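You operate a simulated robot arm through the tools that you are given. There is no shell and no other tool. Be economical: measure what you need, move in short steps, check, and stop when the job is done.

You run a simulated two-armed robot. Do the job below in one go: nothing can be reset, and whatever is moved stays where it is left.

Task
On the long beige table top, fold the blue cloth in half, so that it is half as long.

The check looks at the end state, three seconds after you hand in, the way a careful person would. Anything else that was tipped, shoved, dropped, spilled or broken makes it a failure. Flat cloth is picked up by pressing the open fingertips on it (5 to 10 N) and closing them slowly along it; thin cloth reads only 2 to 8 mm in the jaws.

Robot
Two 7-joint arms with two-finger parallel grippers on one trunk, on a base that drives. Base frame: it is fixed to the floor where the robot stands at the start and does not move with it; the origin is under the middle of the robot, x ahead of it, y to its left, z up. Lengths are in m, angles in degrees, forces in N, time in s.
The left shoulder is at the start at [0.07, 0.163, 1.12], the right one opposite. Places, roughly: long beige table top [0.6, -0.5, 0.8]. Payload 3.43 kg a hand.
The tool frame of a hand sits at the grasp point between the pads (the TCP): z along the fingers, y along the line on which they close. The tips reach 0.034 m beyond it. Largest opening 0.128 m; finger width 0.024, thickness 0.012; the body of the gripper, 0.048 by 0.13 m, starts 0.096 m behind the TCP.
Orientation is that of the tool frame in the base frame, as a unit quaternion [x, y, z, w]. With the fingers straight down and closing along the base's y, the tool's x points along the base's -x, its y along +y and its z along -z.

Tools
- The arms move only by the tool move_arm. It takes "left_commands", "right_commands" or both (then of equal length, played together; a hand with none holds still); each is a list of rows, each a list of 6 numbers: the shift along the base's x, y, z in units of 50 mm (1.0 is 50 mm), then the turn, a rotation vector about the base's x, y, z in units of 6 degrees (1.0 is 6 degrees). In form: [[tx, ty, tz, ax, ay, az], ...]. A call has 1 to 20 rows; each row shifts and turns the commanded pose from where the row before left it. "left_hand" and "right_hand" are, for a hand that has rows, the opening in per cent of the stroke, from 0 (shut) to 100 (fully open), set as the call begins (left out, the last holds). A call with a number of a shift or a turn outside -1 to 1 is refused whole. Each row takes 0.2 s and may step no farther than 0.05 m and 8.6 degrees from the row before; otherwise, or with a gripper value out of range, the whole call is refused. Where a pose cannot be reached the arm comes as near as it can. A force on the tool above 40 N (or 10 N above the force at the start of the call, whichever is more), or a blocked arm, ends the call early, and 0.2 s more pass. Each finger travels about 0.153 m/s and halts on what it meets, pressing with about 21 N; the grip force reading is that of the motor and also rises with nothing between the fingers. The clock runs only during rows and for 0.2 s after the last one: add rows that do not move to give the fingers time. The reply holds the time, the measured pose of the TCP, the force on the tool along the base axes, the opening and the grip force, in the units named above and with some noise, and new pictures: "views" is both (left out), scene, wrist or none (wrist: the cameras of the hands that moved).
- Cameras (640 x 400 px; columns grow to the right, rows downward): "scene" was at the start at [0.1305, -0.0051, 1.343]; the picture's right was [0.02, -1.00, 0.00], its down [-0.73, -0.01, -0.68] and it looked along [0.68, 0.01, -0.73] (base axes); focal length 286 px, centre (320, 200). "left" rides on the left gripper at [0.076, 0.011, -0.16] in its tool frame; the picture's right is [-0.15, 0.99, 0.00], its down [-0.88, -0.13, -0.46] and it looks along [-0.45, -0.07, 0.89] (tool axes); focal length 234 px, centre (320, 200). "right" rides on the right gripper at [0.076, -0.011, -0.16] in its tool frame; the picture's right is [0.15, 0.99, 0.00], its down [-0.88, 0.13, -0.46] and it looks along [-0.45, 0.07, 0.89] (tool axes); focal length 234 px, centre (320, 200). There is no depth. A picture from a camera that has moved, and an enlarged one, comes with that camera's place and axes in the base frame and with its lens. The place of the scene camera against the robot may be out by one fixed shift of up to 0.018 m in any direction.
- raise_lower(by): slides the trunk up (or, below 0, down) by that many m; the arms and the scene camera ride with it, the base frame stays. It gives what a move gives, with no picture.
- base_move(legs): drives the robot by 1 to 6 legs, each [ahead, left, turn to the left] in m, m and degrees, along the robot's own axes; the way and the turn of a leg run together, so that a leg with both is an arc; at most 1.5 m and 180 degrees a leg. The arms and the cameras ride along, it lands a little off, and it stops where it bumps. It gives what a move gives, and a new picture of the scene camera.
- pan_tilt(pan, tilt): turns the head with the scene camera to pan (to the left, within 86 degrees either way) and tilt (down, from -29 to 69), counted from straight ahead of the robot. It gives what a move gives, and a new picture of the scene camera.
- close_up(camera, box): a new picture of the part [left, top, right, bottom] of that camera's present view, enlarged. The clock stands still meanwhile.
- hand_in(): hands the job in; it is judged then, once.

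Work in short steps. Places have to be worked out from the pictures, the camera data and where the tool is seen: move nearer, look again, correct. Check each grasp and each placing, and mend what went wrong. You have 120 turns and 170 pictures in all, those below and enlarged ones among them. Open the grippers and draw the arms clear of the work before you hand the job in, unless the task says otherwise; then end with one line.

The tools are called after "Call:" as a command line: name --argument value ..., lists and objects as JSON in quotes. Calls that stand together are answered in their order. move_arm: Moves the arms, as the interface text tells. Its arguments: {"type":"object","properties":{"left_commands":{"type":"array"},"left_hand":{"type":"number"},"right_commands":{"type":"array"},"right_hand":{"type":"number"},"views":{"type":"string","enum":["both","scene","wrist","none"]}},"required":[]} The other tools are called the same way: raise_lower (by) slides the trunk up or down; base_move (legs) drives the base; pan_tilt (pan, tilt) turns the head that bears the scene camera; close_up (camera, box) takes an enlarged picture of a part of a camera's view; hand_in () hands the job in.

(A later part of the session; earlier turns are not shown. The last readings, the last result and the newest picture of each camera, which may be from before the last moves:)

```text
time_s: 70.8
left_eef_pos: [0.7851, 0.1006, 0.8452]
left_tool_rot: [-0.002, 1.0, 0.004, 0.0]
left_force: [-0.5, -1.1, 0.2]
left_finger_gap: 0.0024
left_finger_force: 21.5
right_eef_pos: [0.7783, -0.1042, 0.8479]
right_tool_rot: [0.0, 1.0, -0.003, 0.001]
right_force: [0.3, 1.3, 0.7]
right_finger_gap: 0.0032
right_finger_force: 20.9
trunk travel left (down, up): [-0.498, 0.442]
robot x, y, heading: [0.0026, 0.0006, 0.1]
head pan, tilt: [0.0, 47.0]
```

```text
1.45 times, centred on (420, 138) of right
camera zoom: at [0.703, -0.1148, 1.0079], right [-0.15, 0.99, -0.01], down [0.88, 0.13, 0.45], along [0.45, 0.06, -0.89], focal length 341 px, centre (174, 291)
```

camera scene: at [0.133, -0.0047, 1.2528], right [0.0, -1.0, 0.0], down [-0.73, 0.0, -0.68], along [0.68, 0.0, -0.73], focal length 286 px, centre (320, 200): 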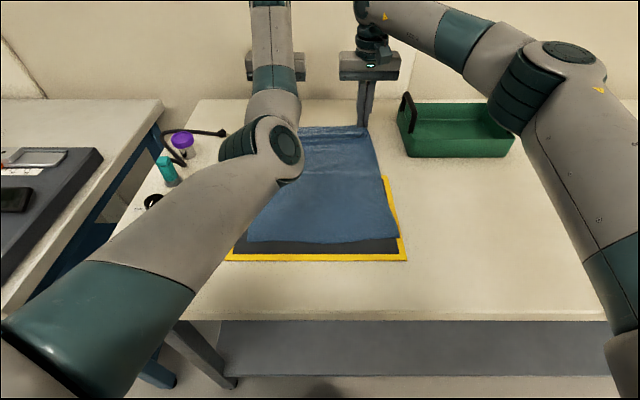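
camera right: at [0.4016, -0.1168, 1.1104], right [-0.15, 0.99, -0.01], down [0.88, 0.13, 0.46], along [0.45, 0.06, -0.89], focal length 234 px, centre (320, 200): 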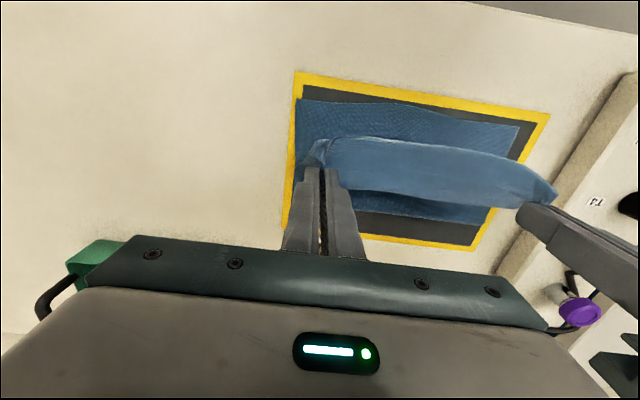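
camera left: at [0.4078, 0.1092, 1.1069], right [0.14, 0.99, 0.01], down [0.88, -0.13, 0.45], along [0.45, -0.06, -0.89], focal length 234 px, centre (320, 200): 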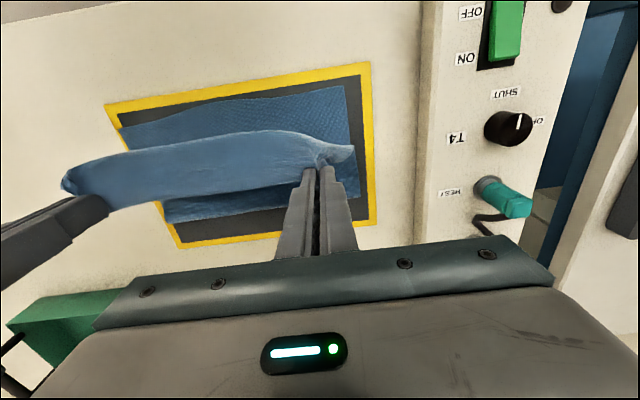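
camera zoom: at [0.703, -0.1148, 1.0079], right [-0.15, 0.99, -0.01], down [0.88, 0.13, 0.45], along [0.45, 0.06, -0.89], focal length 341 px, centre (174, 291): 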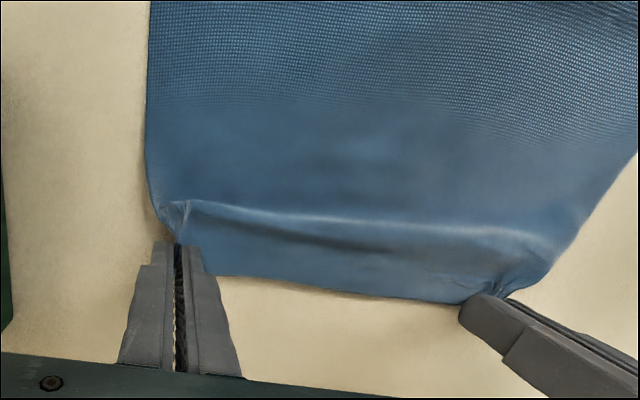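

The cloth is laid out nearly flat. I release and raise the hands to look.

Call:
move_arm --left_commands '[[0, 0, -0.05, 0, 0, 0], [0, 0, 0, 0, 0, 0], [0, 0, 0, 0, 0, 0], [0, 0, 0.3, 0, 0, 0], [0, 0, 0.6, 0, 0, 0], [0, 0, 0.6, 0, 0, 0], [0, 0, 0.2, 0, 0, 0], [0, 0, 0, 0, 0, 0]]' --right_commands '[[0, 0, -0.1, 0, 0, 0], [0, 0, 0, 0, 0, 0], [0, 0, 0, 0, 0, 0], [0, 0, 0.3, 0, 0, 0], [0, 0, 0.6, 0, 0, 0], [0, 0, 0.6, 0, 0, 0], [0, 0, 0.2, 0, 0, 0], [0, 0, 0, 0, 0, 0]]' --left_hand 35 --right_hand 35

```text
time_s: 72.6
left_eef_pos: [0.7889, 0.1013, 0.9269]
left_tool_rot: [-0.002, 1.0, 0.004, 0.0]
left_force: [-0.1, 0.6, 0.7]
left_finger_gap: 0.0449
left_finger_force: 0.0
left hand out of reach, approached as far as the arm can: row 5
right_eef_pos: [0.7799, -0.1064, 0.9293]
right_tool_rot: [0.0, 1.0, -0.003, -0.001]
right_force: [-0.5, -0.5, -0.5]
right_finger_gap: 0.0448
right_finger_force: 0.1
trunk travel left (down, up): [-0.498, 0.442]
robot x, y, heading: [0.0017, 0.0004, 0.1]
head pan, tilt: [0.0, 47.0]
camera scene: at [0.1327, -0.0046, 1.2407], right [0.0, -1.0, 0.0], down [-0.73, 0.0, -0.68], along [0.68, 0.0, -0.73], focal length 286 px, centre (320, 200)
camera right: at [0.7041, -0.1154, 1.0883], right [-0.15, 0.99, -0.01], down [0.88, 0.13, 0.45], along [0.45, 0.06, -0.89], focal length 234 px, centre (320, 200)
camera left: at [0.7133, 0.1116, 1.0869], right [0.14, 0.99, 0.01], down [0.88, -0.13, 0.45], along [0.45, -0.06, -0.89], focal length 234 px, centre (320, 200)
```

scene: 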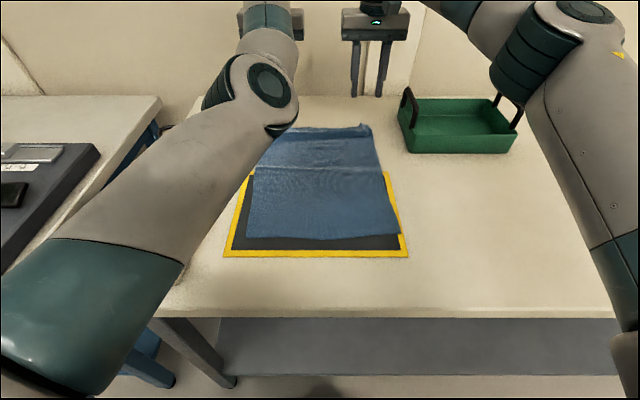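
right: 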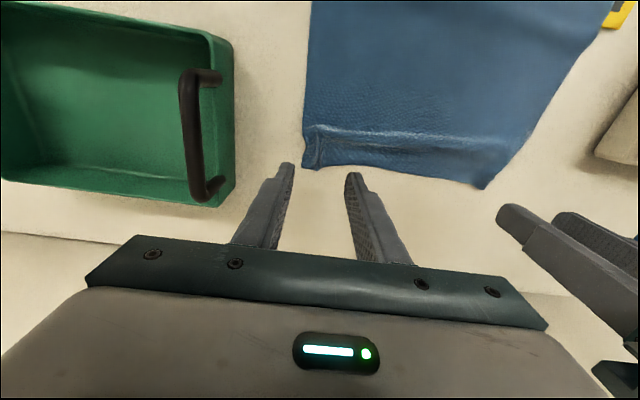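
left: 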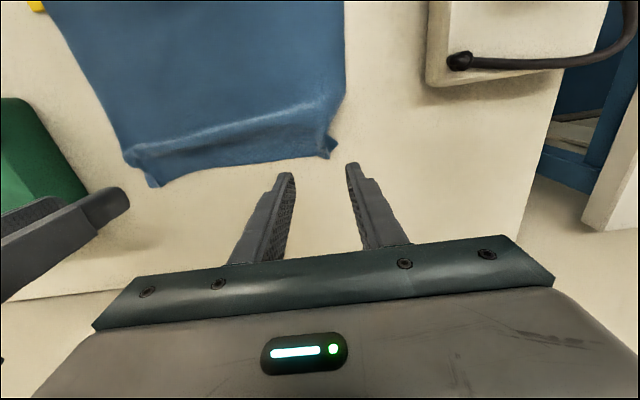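

The cloth is flat with only a slight ripple. I raise the trunk back and turn both hands 90° (cameras outward) so the fingers close along x.

Call:
raise_lower --by 0.09

Call:
move_arm --left_commands '[[-0.2, 0.2, 0, 0, 0, -1], [-0.2, 0.2, 0, 0, 0, -1], [-0.2, 0.2, 0, 0, 0, -1], [-0.2, 0.2, 0, 0, 0, -1], [-0.2, 0.2, 0, 0, 0, -1], [0, 0, 0, 0, 0, -1], [0, 0, 0, 0, 0, -1], [0, 0, 0, 0, 0, -1], [0, 0, 0, 0, 0, -1], [0, 0, 0, 0, 0, -1], [0, 0, 0, 0, 0, -1], [0, 0, 0, 0, 0, -1], [0, 0, 0, 0, 0, -1], [0, 0, 0, 0, 0, -1], [0, 0, 0, 0, 0, -1], [0, 0, 0, 0, 0, 0]]' --right_commands '[[-0.2, -0.2, 0, 0, 0, 1], [-0.2, -0.2, 0, 0, 0, 1], [-0.2, -0.2, 0, 0, 0, 1], [-0.2, -0.2, 0, 0, 0, 1], [-0.2, -0.2, 0, 0, 0, 1], [0, 0, 0, 0, 0, 1], [0, 0, 0, 0, 0, 1], [0, 0, 0, 0, 0, 1], [0, 0, 0, 0, 0, 1], [0, 0, 0, 0, 0, 1], [0, 0, 0, 0, 0, 1], [0, 0, 0, 0, 0, 1], [0, 0, 0, 0, 0, 1], [0, 0, 0, 0, 0, 1], [0, 0, 0, 0, 0, 1], [0, 0, 0, 0, 0, 0]]'

```text
time_s: 73.8
left_eef_pos: [0.7887, 0.1007, 1.0161]
left_tool_rot: [-0.002, 1.0, 0.004, -0.001]
left_force: [-0.5, 0.0, -0.3]
left_finger_gap: 0.0449
left_finger_force: 0.0
right_eef_pos: [0.7793, -0.1068, 1.0196]
right_tool_rot: [0.0, 1.0, -0.004, 0.0]
right_force: [0.4, 0.9, -0.5]
right_finger_gap: 0.0448
right_finger_force: 0.0
trunk travel left (down, up): [-0.588, 0.352]
robot x, y, heading: [0.0036, 0.0018, 0.1]
head pan, tilt: [0.0, 47.0]
```

```text
time_s: 77.2
left_eef_pos: [0.7828, 0.1562, 1.0178]
left_tool_rot: [0.707, 0.708, 0.004, 0.002]
left_force: [0.2, 0.0, 0.5]
left_finger_gap: 0.0449
left_finger_force: 0.1
left hand out of reach, approached as far as the arm can: row 1, 2, 3, 4, 5
right_eef_pos: [0.7287, -0.1574, 1.0186]
right_tool_rot: [-0.31, 0.951, -0.003, 0.001]
right_force: [-0.1, -0.1, 0.4]
right_finger_gap: 0.0448
right_finger_force: 0.0
right hand out of reach, approached as far as the arm can: row 7, 8, 9, 10, 11, 12, 13, 14, 15
trunk travel left (down, up): [-0.588, 0.352]
robot x, y, heading: [0.0008, 0.0032, 0.1]
head pan, tilt: [0.0, 47.0]
camera scene: at [0.1327, -0.0046, 1.3307], right [0.0, -1.0, 0.0], down [-0.73, 0.0, -0.68], along [0.68, 0.0, -0.73], focal length 286 px, centre (320, 200)
camera right: at [0.6746, -0.2085, 1.1773], right [-0.7, 0.71, -0.01], down [0.63, 0.63, 0.46], along [0.33, 0.31, -0.89], focal length 234 px, centre (320, 200)
camera left: at [0.7931, 0.2334, 1.1788], right [0.99, -0.14, 0.01], down [-0.13, -0.88, 0.45], along [-0.06, -0.45, -0.89], focal length 234 px, centre (320, 200)
```

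scene: 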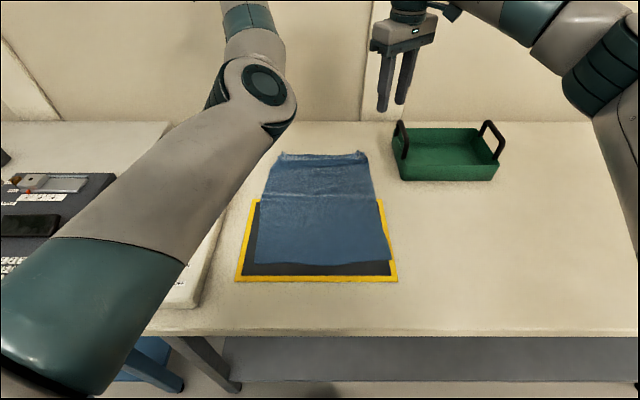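
right: 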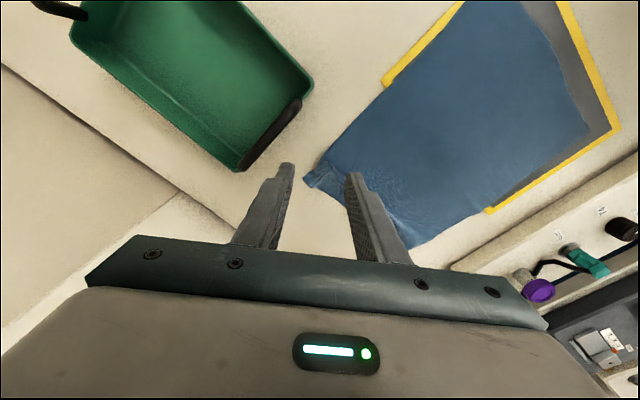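
left: 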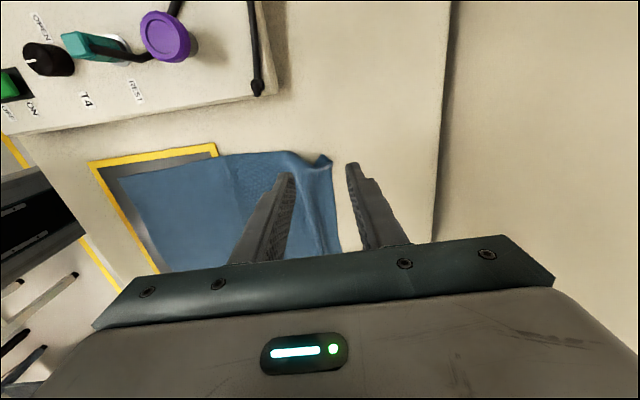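

The left turned fully, but the right hit a joint limit at 36°. I turn the right the other way, to -90°.

Call:
move_arm --right_commands '[[0, 0, 0, 0, 0, -1], [0, 0, 0, 0, 0, -1], [0, 0, 0, 0, 0, -1], [0, 0, 0, 0, 0, -1], [0, 0, 0, 0, 0, -1], [0, 0, 0, 0, 0, -1], [0, 0, 0, 0, 0, -1], [0, 0, 0, 0, 0, -1], [0, 0, 0, 0, 0, -1], [0, 0, 0, 0, 0, -1], [0, 0, 0, 0, 0, -1], [0, 0, 0, 0, 0, -1], [0, 0, 0, 0, 0, -1], [0, 0, 0, 0, 0, -1], [0, 0, 0, 0, 0, -1], [0, 0, 0, 0, 0, -1], [0, 0, 0, 0, 0, -1], [0, 0, 0, 0, 0, -1], [0, 0, 0, 0, 0, -1], [0, 0, 0, 0, 0, -1]]' --views "scene"

```text
time_s: 81.4
left_eef_pos: [0.783, 0.1565, 1.0177]
left_tool_rot: [0.706, 0.708, 0.003, 0.002]
left_force: [0.1, 1.3, 0.7]
left_finger_gap: 0.0446
left_finger_force: 0.1
right_eef_pos: [0.7291, -0.1564, 1.0186]
right_tool_rot: [0.67, 0.743, -0.002, -0.003]
right_force: [0.6, -1.0, -0.3]
right_finger_gap: 0.0449
right_finger_force: 0.0
trunk travel left (down, up): [-0.588, 0.352]
robot x, y, heading: [0.0007, 0.0002, -0.0]
head pan, tilt: [0.0, 47.0]
camera scene: at [0.1327, -0.0046, 1.3307], right [0.0, -1.0, 0.0], down [-0.73, 0.0, -0.68], along [0.68, 0.0, -0.73], focal length 286 px, centre (320, 200)
```

scene: 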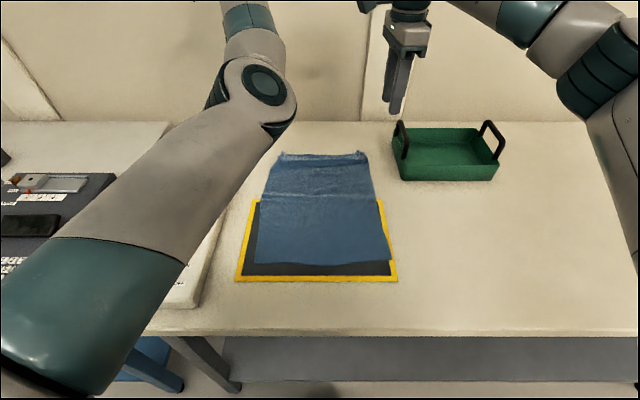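

Both hands are turned. I look at the cloth's outline for the edge position.

Call:
close_up --camera "scene" --box '[220, 140, 420, 290]'

Call:
close_up --camera "left" --box '[80, 100, 440, 290]'

```text
2.67 times, centred on (320, 215) of scene
camera zoom: at [0.1327, -0.0046, 1.3307], right [0.0, -1.0, 0.0], down [-0.73, 0.0, -0.68], along [0.68, 0.0, -0.73], focal length 764 px, centre (320, 160)
```

zoom: 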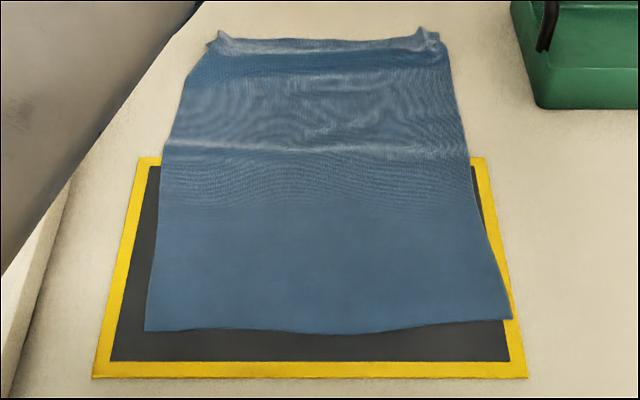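

```text
1.78 times, centred on (260, 195) of left
camera zoom: at [0.793, 0.2334, 1.1788], right [0.99, -0.14, 0.01], down [-0.13, -0.88, 0.45], along [-0.06, -0.45, -0.89], focal length 416 px, centre (427, 209)
```

zoom: 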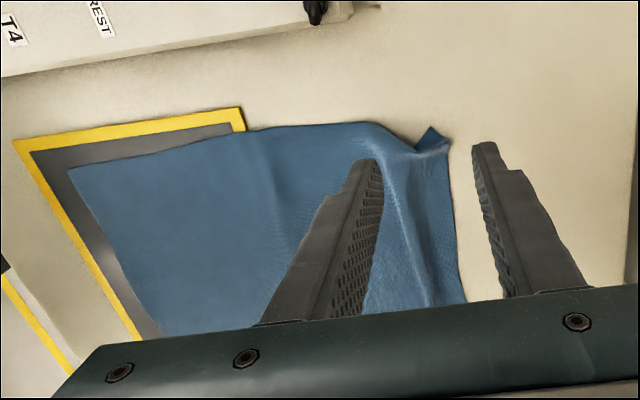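

The far edge is at x≈0.795, with a small wave at about 0.76–0.78 and corners near y 0.13 / -0.135. I bring both hands over the edge, centred at x≈0.79.

Call:
move_arm --left_commands '[[0.03, -0.186, -0.58, 0, 0, 0], [0.03, -0.186, -0.58, 0, 0, 0], [0.03, -0.186, -0.58, 0, 0, 0], [0.03, -0.186, -0.58, 0, 0, 0], [0.03, -0.186, -0.58, 0, 0, 0], [0, 0, 0, 0, 0, 0]]' --right_commands '[[0.244, 0.164, -0.594, 0, 0, -1], [0.244, 0.164, -0.594, 0, 0, 0], [0.244, 0.164, -0.594, 0, 0, 0], [0.244, 0.164, -0.594, 0, 0, 0], [0.244, 0.164, -0.594, 0, 0, 0], [0, 0, 0, 0, 0, 0]]'

```text
time_s: 82.8
left_eef_pos: [0.7868, 0.109, 0.874]
left_tool_rot: [0.706, 0.708, 0.003, 0.002]
left_force: [-0.6, -0.6, 1.4]
left_finger_gap: 0.0449
left_finger_force: 0.1
right_eef_pos: [0.7894, -0.1176, 0.8724]
right_tool_rot: [0.707, 0.707, -0.002, -0.002]
right_force: [0.4, -0.8, 0.4]
right_finger_gap: 0.0445
right_finger_force: 0.0
trunk travel left (down, up): [-0.588, 0.352]
robot x, y, heading: [0.0032, 0.0024, -0.0]
head pan, tilt: [0.0, 47.0]
camera scene: at [0.1319, -0.0051, 1.3309], right [0.0, -1.0, 0.0], down [-0.73, 0.0, -0.68], along [0.68, 0.0, -0.73], focal length 286 px, centre (320, 200)
camera right: at [0.7796, -0.0406, 1.0316], right [0.99, 0.15, -0.01], down [0.13, -0.88, 0.45], along [0.06, -0.45, -0.89], focal length 234 px, centre (320, 200)
camera left: at [0.7973, 0.185, 1.0346], right [0.99, -0.14, 0.01], down [-0.13, -0.88, 0.45], along [-0.06, -0.45, -0.89], focal length 234 px, centre (320, 200)
```

scene: 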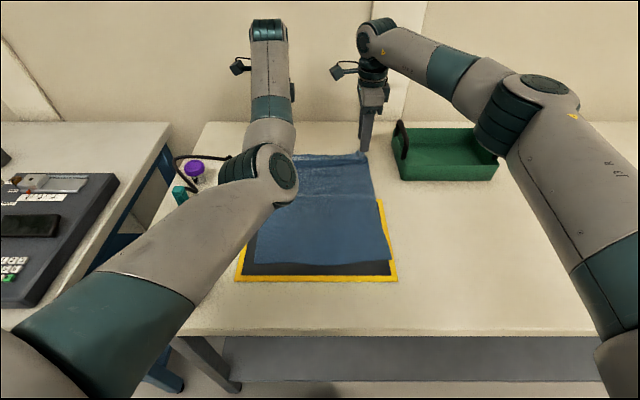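
right: 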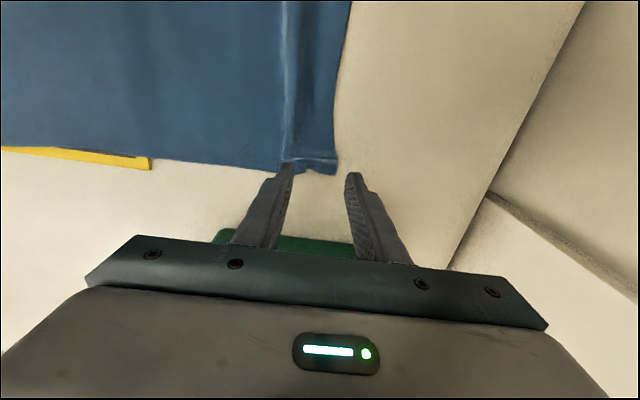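
left: 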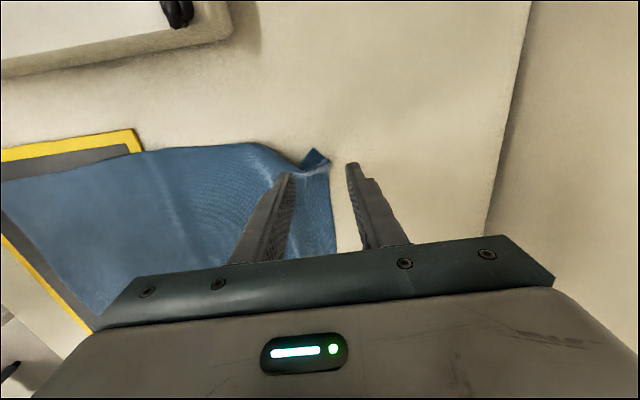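

The edges are at x≈0.79 (left) and ≈0.80 (right), with the cloth's sides near y 0.12 and -0.12. I shift both hands inward to y ±0.10 and lower to contact.

Call:
move_arm --left_commands '[[-0.06, -0.18, -0.2, 0, 0, 0], [0, 0, -0.25, 0, 0, 0], [0, 0, -0.2, 0, 0, 0], [0, 0, -0.08, 0, 0, 0], [0, 0, -0.06, 0, 0, 0], [0, 0, 0, 0, 0, 0]]' --right_commands '[[0.04, 0.32, -0.2, 0, 0, 0], [0, 0, -0.25, 0, 0, 0], [0, 0, -0.2, 0, 0, 0], [0, 0, -0.06, 0, 0, 0], [0, 0, -0.06, 0, 0, 0], [0, 0, 0, 0, 0, 0]]' --views "wrist"

```text
time_s: 84.2
left_eef_pos: [0.7848, 0.1028, 0.8355]
left_tool_rot: [0.706, 0.709, 0.005, 0.003]
left_force: [0.9, -0.2, 4.1]
left_finger_gap: 0.0443
left_finger_force: 0.1
right_eef_pos: [0.7918, -0.0995, 0.8344]
right_tool_rot: [0.707, 0.707, -0.001, -0.002]
right_force: [2.1, 0.2, 13.1]
right_finger_gap: 0.0443
right_finger_force: 0.0
trunk travel left (down, up): [-0.588, 0.352]
robot x, y, heading: [0.0047, -0.0001, 0.2]
head pan, tilt: [0.0, 47.0]
camera right: at [0.7822, -0.0229, 0.994], right [0.99, 0.15, 0.0], down [0.13, -0.88, 0.45], along [0.06, -0.45, -0.89], focal length 234 px, centre (320, 200)
camera left: at [0.795, 0.1784, 0.9971], right [0.99, -0.14, 0.01], down [-0.13, -0.88, 0.45], along [-0.06, -0.45, -0.89], focal length 234 px, centre (320, 200)
```

right: 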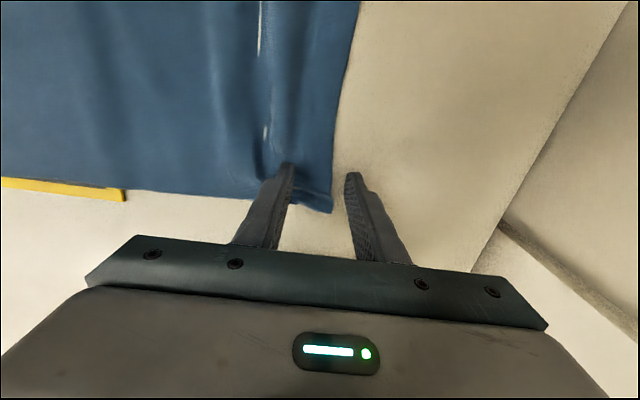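
left: 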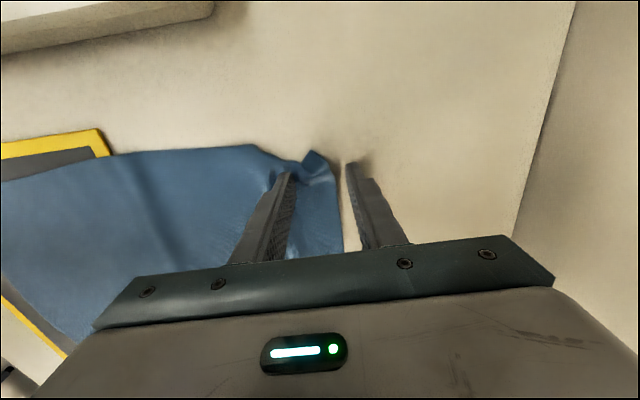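

The fingers straddle the edge on both sides, with the inner finger pressed on the cloth. I close slowly.

Call:
move_arm --left_commands '[[0, 0, -0.02, 0, 0, 0]]' --right_commands '[[0, 0, 0.01, 0, 0, 0]]' --left_hand 27 --right_hand 27 --views "none"

Call:
move_arm --left_commands '[[0, 0, 0, 0, 0, 0]]' --right_commands '[[0, 0, 0, 0, 0, 0]]' --left_hand 20 --right_hand 20 --views "none"

Call:
move_arm --left_commands '[[0, 0, 0, 0, 0, 0]]' --right_commands '[[0, 0, 0, 0, 0, 0]]' --left_hand 13 --right_hand 13 --views "wrist"

```text
time_s: 84.6
left_eef_pos: [0.7852, 0.1024, 0.8369]
left_tool_rot: [0.706, 0.708, 0.005, 0.004]
left_force: [-0.6, 1.8, 11.2]
left_finger_gap: 0.0347
left_finger_force: 0.0
right_eef_pos: [0.7908, -0.0985, 0.8346]
right_tool_rot: [0.707, 0.707, -0.002, -0.002]
right_force: [-0.4, -0.2, 9.6]
right_finger_gap: 0.0352
right_finger_force: 0.6
trunk travel left (down, up): [-0.588, 0.352]
robot x, y, heading: [0.0038, 0.0046, 0.1]
head pan, tilt: [0.0, 47.0]
```

```text
time_s: 85.0
left_eef_pos: [0.7848, 0.1021, 0.8369]
left_tool_rot: [0.705, 0.709, 0.005, 0.004]
left_force: [1.1, -0.2, 15.3]
left_finger_gap: 0.0245
left_finger_force: 0.0
right_eef_pos: [0.7908, -0.0989, 0.8354]
right_tool_rot: [0.707, 0.707, -0.001, -0.002]
right_force: [1.3, 0.4, 8.1]
right_finger_gap: 0.0249
right_finger_force: 0.0
trunk travel left (down, up): [-0.588, 0.352]
robot x, y, heading: [-0.0005, 0.0003, 0.0]
head pan, tilt: [0.0, 47.0]
```

```text
time_s: 85.4
left_eef_pos: [0.7844, 0.1021, 0.8357]
left_tool_rot: [0.705, 0.709, 0.005, 0.004]
left_force: [2.5, -0.6, 15.6]
left_finger_gap: 0.0153
left_finger_force: 0.0
right_eef_pos: [0.7908, -0.0995, 0.8352]
right_tool_rot: [0.707, 0.707, -0.001, -0.002]
right_force: [0.3, -0.2, 7.7]
right_finger_gap: 0.0164
right_finger_force: 0.1
trunk travel left (down, up): [-0.588, 0.352]
robot x, y, heading: [0.0051, 0.0003, -0.2]
head pan, tilt: [0.0, 47.0]
camera right: at [0.7809, -0.0232, 0.9941], right [0.99, 0.15, 0.0], down [0.13, -0.88, 0.46], along [0.06, -0.45, -0.89], focal length 234 px, centre (320, 200)
camera left: at [0.7943, 0.1775, 0.9965], right [0.99, -0.14, 0.01], down [-0.13, -0.88, 0.45], along [-0.05, -0.45, -0.89], focal length 234 px, centre (320, 200)
```

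right: 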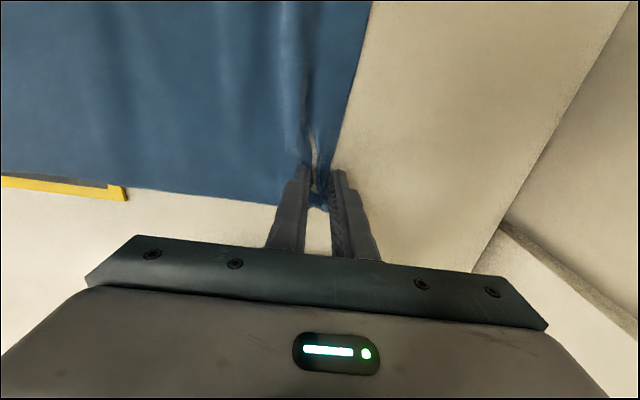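
left: 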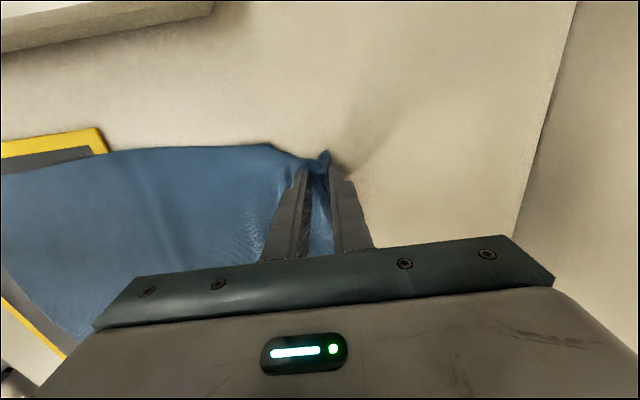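

The edge strip is being gathered upward between the fingers on both sides. I finish closing.

Call:
move_arm --left_commands '[[0, 0, 0, 0, 0, 0]]' --right_commands '[[0, 0, 0, 0, 0, 0]]' --left_hand 7 --right_hand 7 --views "none"

Call:
move_arm --left_commands '[[0, 0, 0, 0, 0, 0], [0, 0, 0, 0, 0, 0]]' --right_commands '[[0, 0, 0, 0, 0, 0], [0, 0, 0, 0, 0, 0]]' --left_hand 0 --right_hand 0 --views "wrist"

```text
time_s: 85.8
left_eef_pos: [0.785, 0.1007, 0.8361]
left_tool_rot: [0.705, 0.709, 0.005, 0.005]
left_force: [-0.8, -0.1, 17.6]
left_finger_gap: 0.0096
left_finger_force: 0.7
right_eef_pos: [0.7908, -0.1004, 0.8357]
right_tool_rot: [0.707, 0.707, -0.001, -0.002]
right_force: [0.4, -0.3, 6.5]
right_finger_gap: 0.0087
right_finger_force: 0.1
trunk travel left (down, up): [-0.588, 0.352]
robot x, y, heading: [0.0011, -0.0009, -0.0]
head pan, tilt: [0.0, 47.0]
```

```text
time_s: 86.4
left_eef_pos: [0.7841, 0.1016, 0.8366]
left_tool_rot: [0.706, 0.708, 0.005, 0.004]
left_force: [-3.3, -0.2, 20.7]
left_finger_gap: 0.0034
left_finger_force: 21.5
right_eef_pos: [0.7897, -0.0993, 0.8357]
right_tool_rot: [0.707, 0.707, -0.001, -0.002]
right_force: [1.7, -0.7, 4.1]
right_finger_gap: 0.003
right_finger_force: 21.1
trunk travel left (down, up): [-0.588, 0.352]
robot x, y, heading: [0.0028, 0.0011, 0.2]
head pan, tilt: [0.0, 47.0]
camera right: at [0.7803, -0.0231, 0.9942], right [0.99, 0.15, 0.0], down [0.13, -0.88, 0.46], along [0.06, -0.45, -0.89], focal length 234 px, centre (320, 200)
camera left: at [0.7936, 0.1775, 0.9964], right [0.99, -0.14, 0.01], down [-0.13, -0.88, 0.45], along [-0.05, -0.45, -0.89], focal length 234 px, centre (320, 200)
```

right: 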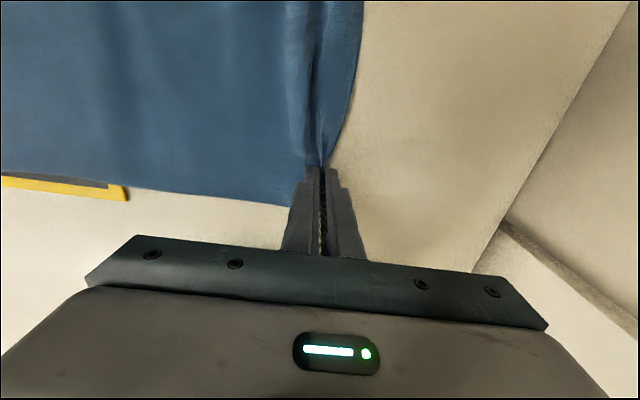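
left: 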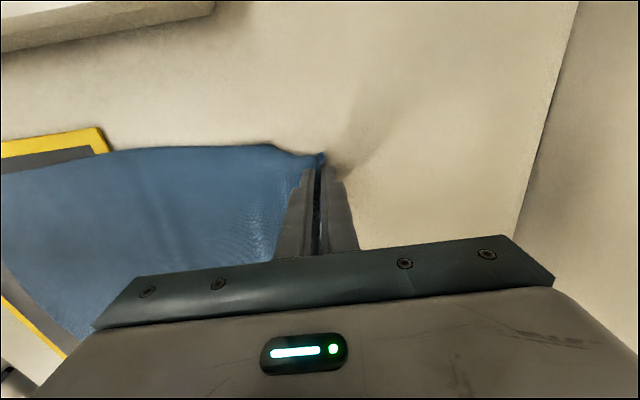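

Both hands hold the edge (3 mm). I lift with the trunk, drive back a little, and check.

Call:
raise_lower --by 0.05

Call:
base_move --legs '[[-0.04, 0, 0]]'

Call:
raise_lower --by 0.06

Call:
base_move --legs '[[-0.06, 0, 0]]'

Call:
close_up --camera "right" --box '[0, 0, 640, 400]'

```text
time_s: 87.3
left_eef_pos: [0.7878, 0.1016, 0.8817]
left_tool_rot: [0.706, 0.709, 0.002, 0.002]
left_force: [0.9, -0.4, 0.2]
left_finger_gap: 0.003
left_finger_force: 21.0
right_eef_pos: [0.793, -0.1009, 0.8824]
right_tool_rot: [0.707, 0.707, -0.003, -0.003]
right_force: [-0.5, -0.1, 0.2]
right_finger_gap: 0.0029
right_finger_force: 20.5
trunk travel left (down, up): [-0.638, 0.302]
robot x, y, heading: [0.0031, 0.0058, 0.2]
head pan, tilt: [0.0, 47.0]
```

```text
time_s: 88.2
left_eef_pos: [0.7477, 0.1012, 0.8826]
left_tool_rot: [0.707, 0.708, 0.003, 0.001]
left_force: [-0.7, -0.3, 0.5]
left_finger_gap: 0.0031
left_finger_force: 21.2
right_eef_pos: [0.7546, -0.1004, 0.8825]
right_tool_rot: [0.707, 0.707, -0.002, -0.002]
right_force: [0.3, -0.2, -0.7]
right_finger_gap: 0.0026
right_finger_force: 21.2
trunk travel left (down, up): [-0.638, 0.302]
robot x, y, heading: [-0.0386, -0.0005, 0.0]
head pan, tilt: [0.0, 47.0]
camera scene: at [0.0945, -0.0048, 1.3805], right [0.0, -1.0, 0.0], down [-0.73, 0.0, -0.68], along [0.68, 0.0, -0.73], focal length 286 px, centre (320, 200)
```

scene: 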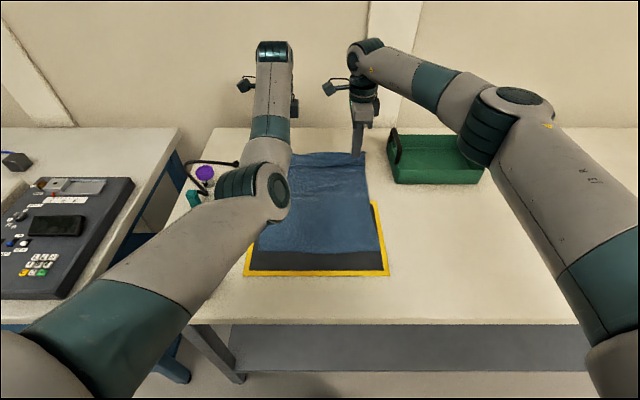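

```text
time_s: 89.2
left_eef_pos: [0.7476, 0.1007, 0.9424]
left_tool_rot: [0.706, 0.708, 0.003, 0.002]
left_force: [-0.2, -0.5, -0.2]
left_finger_gap: 0.0032
left_finger_force: 20.6
right_eef_pos: [0.7528, -0.0995, 0.9421]
right_tool_rot: [0.707, 0.707, -0.003, -0.003]
right_force: [-0.3, 0.3, 0.2]
right_finger_gap: 0.0025
right_finger_force: 20.9
trunk travel left (down, up): [-0.698, 0.242]
robot x, y, heading: [-0.0388, 0.0009, 0.1]
head pan, tilt: [0.0, 47.0]
```

```text
time_s: 90.2
left_eef_pos: [0.6876, 0.1019, 0.9408]
left_tool_rot: [0.706, 0.709, 0.003, 0.002]
left_force: [0.8, -0.1, -0.4]
left_finger_gap: 0.0032
left_finger_force: 20.8
right_eef_pos: [0.693, -0.0987, 0.9419]
right_tool_rot: [0.707, 0.707, -0.002, -0.003]
right_force: [-0.1, 0.2, -0.3]
right_finger_gap: 0.0027
right_finger_force: 20.8
trunk travel left (down, up): [-0.698, 0.242]
robot x, y, heading: [-0.097, -0.0007, 0.2]
head pan, tilt: [0.0, 47.0]
camera scene: at [0.0338, -0.0046, 1.4405], right [0.0, -1.0, 0.0], down [-0.73, 0.0, -0.68], along [0.68, 0.0, -0.73], focal length 286 px, centre (320, 200)
```

scene: 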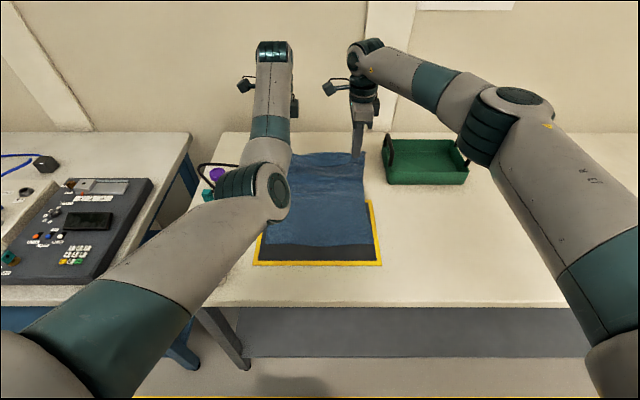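

```text
1.00 times, centred on (320, 200) of right
camera zoom: at [0.684, -0.0223, 1.101], right [0.99, 0.15, -0.01], down [0.14, -0.88, 0.46], along [0.06, -0.45, -0.89], focal length 234 px, centre (320, 200)
```

zoom: 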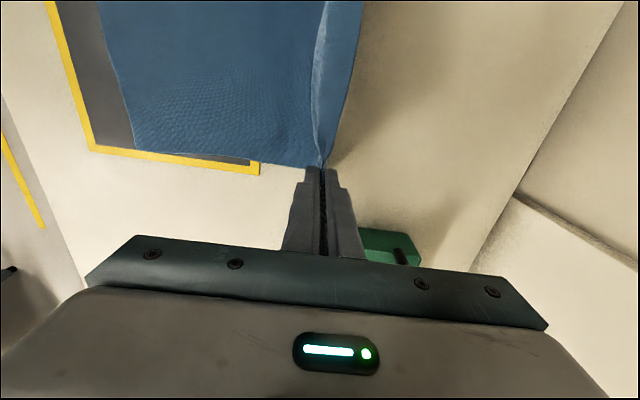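

The hold is good; the near edge now sits at x≈0.445, so the fold line should be about 0.64. I continue the arc: up 0.05 m, back 0.13 m, down 0.04 m, back 0.045 m.

Call:
raise_lower --by 0.05

Call:
base_move --legs '[[-0.13, 0, 0]]'

Call:
raise_lower --by -0.04

Call:
base_move --legs '[[-0.045, 0, 0]]'

Call:
close_up --camera "scene" --box '[240, 100, 400, 200]'

Call:
close_up --camera "right" --box '[0, 0, 640, 400]'

```text
time_s: 91.1
left_eef_pos: [0.687, 0.102, 0.9925]
left_tool_rot: [0.706, 0.709, 0.003, 0.002]
left_force: [0.6, 0.0, 0.2]
left_finger_gap: 0.0032
left_finger_force: 20.8
right_eef_pos: [0.6929, -0.0985, 0.992]
right_tool_rot: [0.707, 0.707, -0.003, -0.004]
right_force: [0.8, 0.0, -0.2]
right_finger_gap: 0.0026
right_finger_force: 21.2
trunk travel left (down, up): [-0.748, 0.192]
robot x, y, heading: [-0.0978, 0.0027, -0.1]
head pan, tilt: [0.0, 47.0]
```

```text
time_s: 92.4
left_eef_pos: [0.5574, 0.1022, 0.9914]
left_tool_rot: [0.706, 0.708, 0.003, 0.002]
left_force: [0.0, 0.3, -0.4]
left_finger_gap: 0.0032
left_finger_force: 20.4
right_eef_pos: [0.563, -0.0999, 0.9911]
right_tool_rot: [0.707, 0.707, -0.003, -0.003]
right_force: [1.3, -0.3, -0.4]
right_finger_gap: 0.0027
right_finger_force: 21.1
trunk travel left (down, up): [-0.748, 0.192]
robot x, y, heading: [-0.2306, -0.0009, 0.1]
head pan, tilt: [0.0, 47.0]
camera scene: at [-0.0964, -0.005, 1.4905], right [0.0, -1.0, 0.0], down [-0.73, 0.0, -0.68], along [0.68, 0.0, -0.73], focal length 286 px, centre (320, 200)
```

scene: 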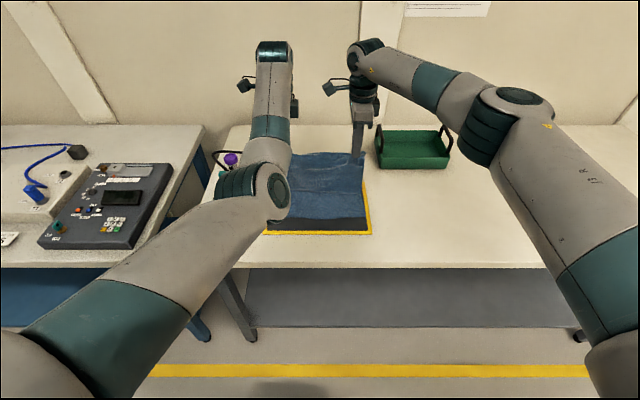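

```text
time_s: 93.2
left_eef_pos: [0.5554, 0.102, 0.9528]
left_tool_rot: [0.706, 0.708, 0.004, 0.002]
left_force: [0.1, 0.0, 0.4]
left_finger_gap: 0.0031
left_finger_force: 21.0
right_eef_pos: [0.5622, -0.0994, 0.953]
right_tool_rot: [0.707, 0.707, -0.002, -0.002]
right_force: [0.1, -0.4, -0.8]
right_finger_gap: 0.003
right_finger_force: 20.6
trunk travel left (down, up): [-0.708, 0.232]
robot x, y, heading: [-0.2275, 0.0007, 0.0]
head pan, tilt: [0.0, 47.0]
```

```text
time_s: 94.2
left_eef_pos: [0.5139, 0.1009, 0.9496]
left_tool_rot: [0.706, 0.708, 0.003, 0.001]
left_force: [-0.2, -0.1, 0.2]
left_finger_gap: 0.0029
left_finger_force: 21.3
right_eef_pos: [0.5197, -0.1008, 0.9496]
right_tool_rot: [0.708, 0.706, -0.004, -0.004]
right_force: [-0.3, -0.7, 0.2]
right_finger_gap: 0.0027
right_finger_force: 20.9
trunk travel left (down, up): [-0.708, 0.232]
robot x, y, heading: [-0.2733, 0.0055, 0.3]
head pan, tilt: [0.0, 47.0]
camera scene: at [-0.1389, -0.0052, 1.4502], right [0.0, -1.0, 0.0], down [-0.73, 0.0, -0.68], along [0.68, 0.0, -0.73], focal length 286 px, centre (320, 200)
```

scene: 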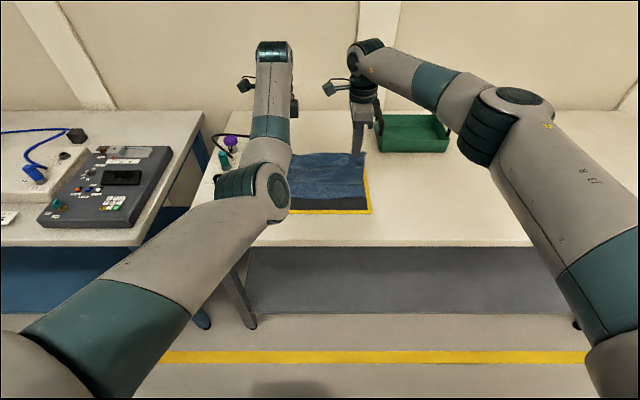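

```text
4.00 times, centred on (320, 150) of scene
camera zoom: at [-0.1389, -0.0052, 1.4502], right [0.0, -1.0, 0.0], down [-0.73, 0.0, -0.68], along [0.68, 0.0, -0.73], focal length 1146 px, centre (320, 400)
```

zoom: 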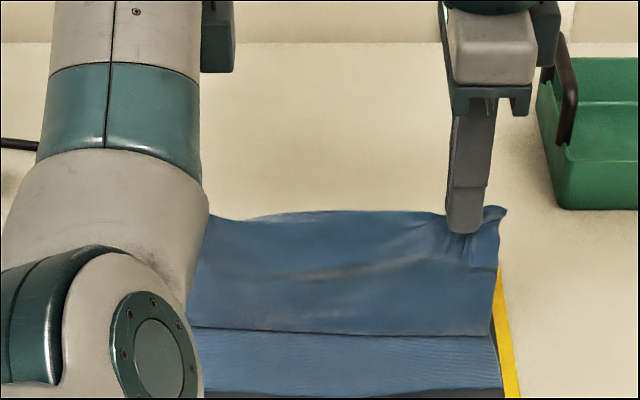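

```text
1.00 times, centred on (320, 200) of right
camera zoom: at [0.5107, -0.0243, 1.1089], right [0.99, 0.15, -0.01], down [0.13, -0.88, 0.46], along [0.06, -0.45, -0.89], focal length 234 px, centre (320, 200)
```

zoom: 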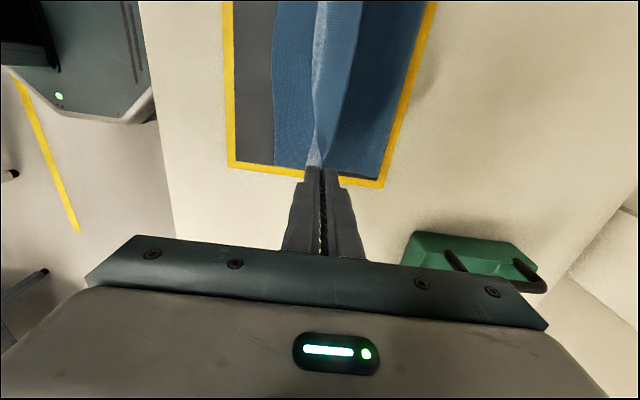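

The sheet now hangs cleanly from the tips with a round loop at the fold. I lower in steps, keeping the tips near x 0.48 since the pinched gather will unroll toward me.

Call:
raise_lower --by -0.04

Call:
base_move --legs '[[-0.03, 0, 0]]'

Call:
raise_lower --by -0.04

Call:
close_up --camera "right" --box '[160, 0, 480, 200]'

Call:
close_up --camera "left" --box '[160, 0, 480, 200]'

```text
time_s: 95.0
left_eef_pos: [0.5108, 0.1004, 0.9131]
left_tool_rot: [0.706, 0.708, 0.003, 0.003]
left_force: [-0.6, 0.1, -0.8]
left_finger_gap: 0.0032
left_finger_force: 20.9
right_eef_pos: [0.5173, -0.1002, 0.9134]
right_tool_rot: [0.708, 0.706, -0.003, -0.002]
right_force: [-0.4, -0.2, 0.3]
right_finger_gap: 0.0028
right_finger_force: 20.9
trunk travel left (down, up): [-0.668, 0.272]
robot x, y, heading: [-0.2733, -0.0007, 0.3]
head pan, tilt: [0.0, 47.0]
```

```text
time_s: 95.8
left_eef_pos: [0.4848, 0.1015, 0.9099]
left_tool_rot: [0.706, 0.708, 0.003, 0.001]
left_force: [0.3, -0.3, -1.1]
left_finger_gap: 0.0035
left_finger_force: 21.1
right_eef_pos: [0.491, -0.1021, 0.9103]
right_tool_rot: [0.708, 0.706, -0.004, -0.003]
right_force: [-0.4, -0.3, 0.0]
right_finger_gap: 0.0028
right_finger_force: 20.8
trunk travel left (down, up): [-0.668, 0.272]
robot x, y, heading: [-0.3015, 0.0025, 0.0]
head pan, tilt: [0.0, 47.0]
camera scene: at [-0.1677, -0.0052, 1.4102], right [0.0, -1.0, 0.0], down [-0.73, 0.0, -0.68], along [0.68, 0.0, -0.73], focal length 286 px, centre (320, 200)
```

scene: 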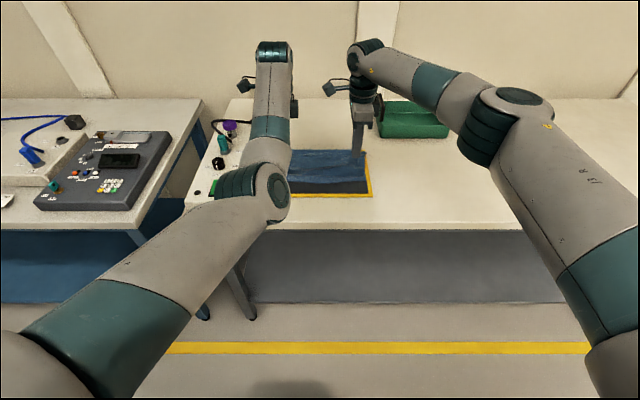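

```text
time_s: 96.6
left_eef_pos: [0.4834, 0.102, 0.8722]
left_tool_rot: [0.706, 0.708, 0.003, 0.001]
left_force: [-0.3, -0.4, -0.3]
left_finger_gap: 0.0033
left_finger_force: 20.7
right_eef_pos: [0.4896, -0.1004, 0.8721]
right_tool_rot: [0.707, 0.707, -0.003, -0.002]
right_force: [0.2, 0.0, 0.3]
right_finger_gap: 0.0028
right_finger_force: 21.3
trunk travel left (down, up): [-0.628, 0.312]
robot x, y, heading: [-0.2995, 0.0007, -0.1]
head pan, tilt: [0.0, 47.0]
```

```text
2.00 times, centred on (320, 100) of right
camera zoom: at [0.4793, -0.024, 1.0312], right [0.99, 0.15, -0.01], down [0.13, -0.88, 0.46], along [0.06, -0.45, -0.89], focal length 468 px, centre (320, 400)
```

zoom: 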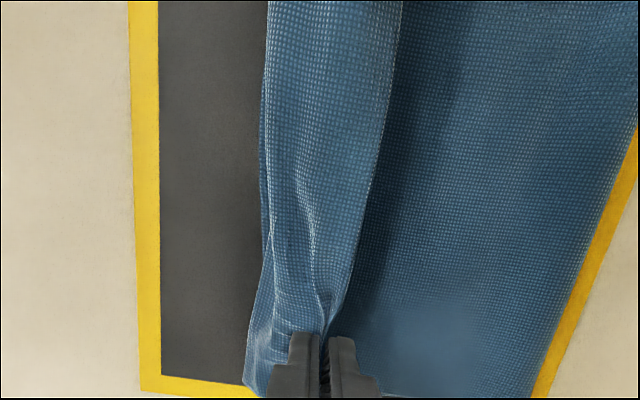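

```text
2.00 times, centred on (320, 100) of left
camera zoom: at [0.4927, 0.1776, 1.0328], right [0.99, -0.14, 0.01], down [-0.13, -0.88, 0.45], along [-0.06, -0.45, -0.89], focal length 468 px, centre (320, 400)
```

zoom: 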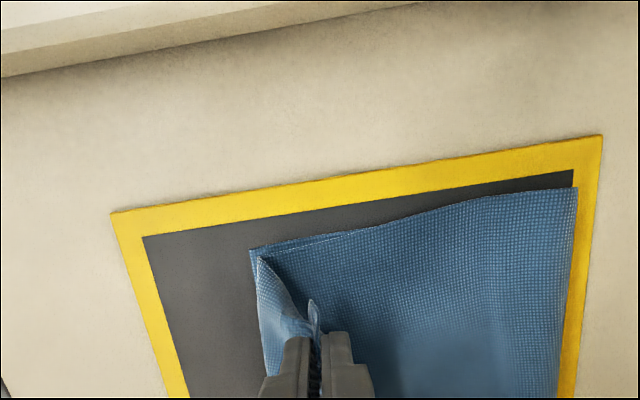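

The pinch holds extra material, so my arc was too wide and pulled the fold line back: the fold is at 0.604 against a near edge of 0.456. I'll go forward again and re-fold on a lower, slacker path so the fold line stays near 0.65.

Call:
raise_lower --by 0.06

Call:
base_move --legs '[[0.23, 0, 0]]'

Call:
close_up --camera "scene" --box '[220, 120, 420, 270]'

Call:
close_up --camera "left" --box '[0, 0, 640, 400]'

```text
time_s: 97.6
left_eef_pos: [0.4841, 0.1008, 0.9328]
left_tool_rot: [0.706, 0.708, 0.003, 0.001]
left_force: [0.9, 0.1, -0.4]
left_finger_gap: 0.0033
left_finger_force: 20.8
right_eef_pos: [0.489, -0.1006, 0.9306]
right_tool_rot: [0.708, 0.706, -0.004, -0.002]
right_force: [-0.1, -0.7, 0.2]
right_finger_gap: 0.0029
right_finger_force: 20.6
trunk travel left (down, up): [-0.688, 0.252]
robot x, y, heading: [-0.3034, 0.0, -0.0]
head pan, tilt: [0.0, 47.0]
```

```text
time_s: 99.3
left_eef_pos: [0.7085, 0.1, 0.9327]
left_tool_rot: [0.707, 0.708, 0.003, 0.002]
left_force: [0.5, -0.1, -0.1]
left_finger_gap: 0.0035
left_finger_force: 20.7
right_eef_pos: [0.7136, -0.1021, 0.9328]
right_tool_rot: [0.708, 0.707, -0.004, -0.003]
right_force: [0.9, -0.4, 0.4]
right_finger_gap: 0.0026
right_finger_force: 20.6
trunk travel left (down, up): [-0.688, 0.252]
robot x, y, heading: [-0.0789, 0.0005, 0.2]
head pan, tilt: [0.0, 47.0]
camera scene: at [0.0538, -0.0051, 1.4308], right [0.0, -1.0, 0.0], down [-0.73, 0.0, -0.68], along [0.68, 0.0, -0.73], focal length 286 px, centre (320, 200)
```

scene: 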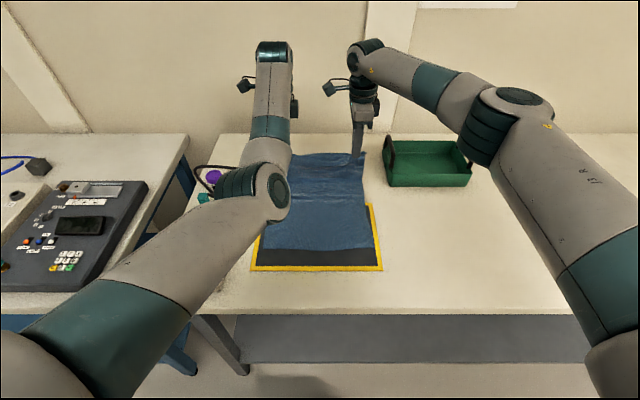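

```text
2.67 times, centred on (320, 195) of scene
camera zoom: at [0.0538, -0.0051, 1.4308], right [0.0, -1.0, 0.0], down [-0.73, 0.0, -0.68], along [0.68, 0.0, -0.73], focal length 764 px, centre (320, 213)
```

zoom: 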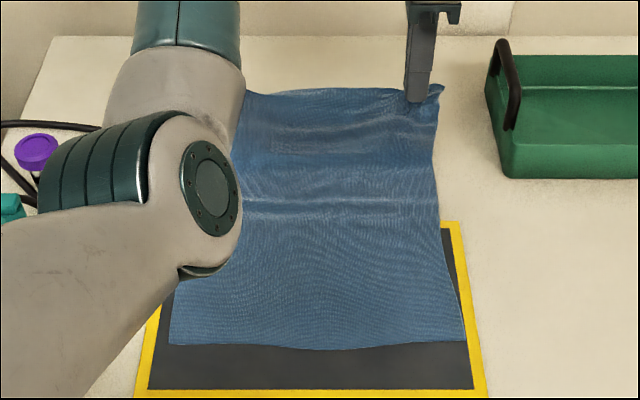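

```text
1.00 times, centred on (320, 200) of left
camera zoom: at [0.7177, 0.177, 1.0925], right [0.99, -0.14, 0.01], down [-0.13, -0.88, 0.45], along [-0.06, -0.45, -0.89], focal length 234 px, centre (320, 200)
```

zoom: 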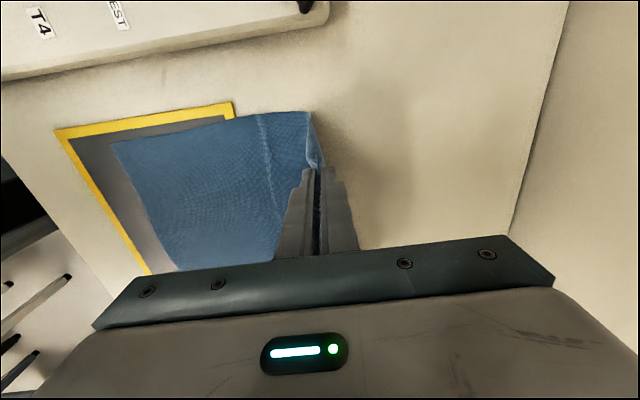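

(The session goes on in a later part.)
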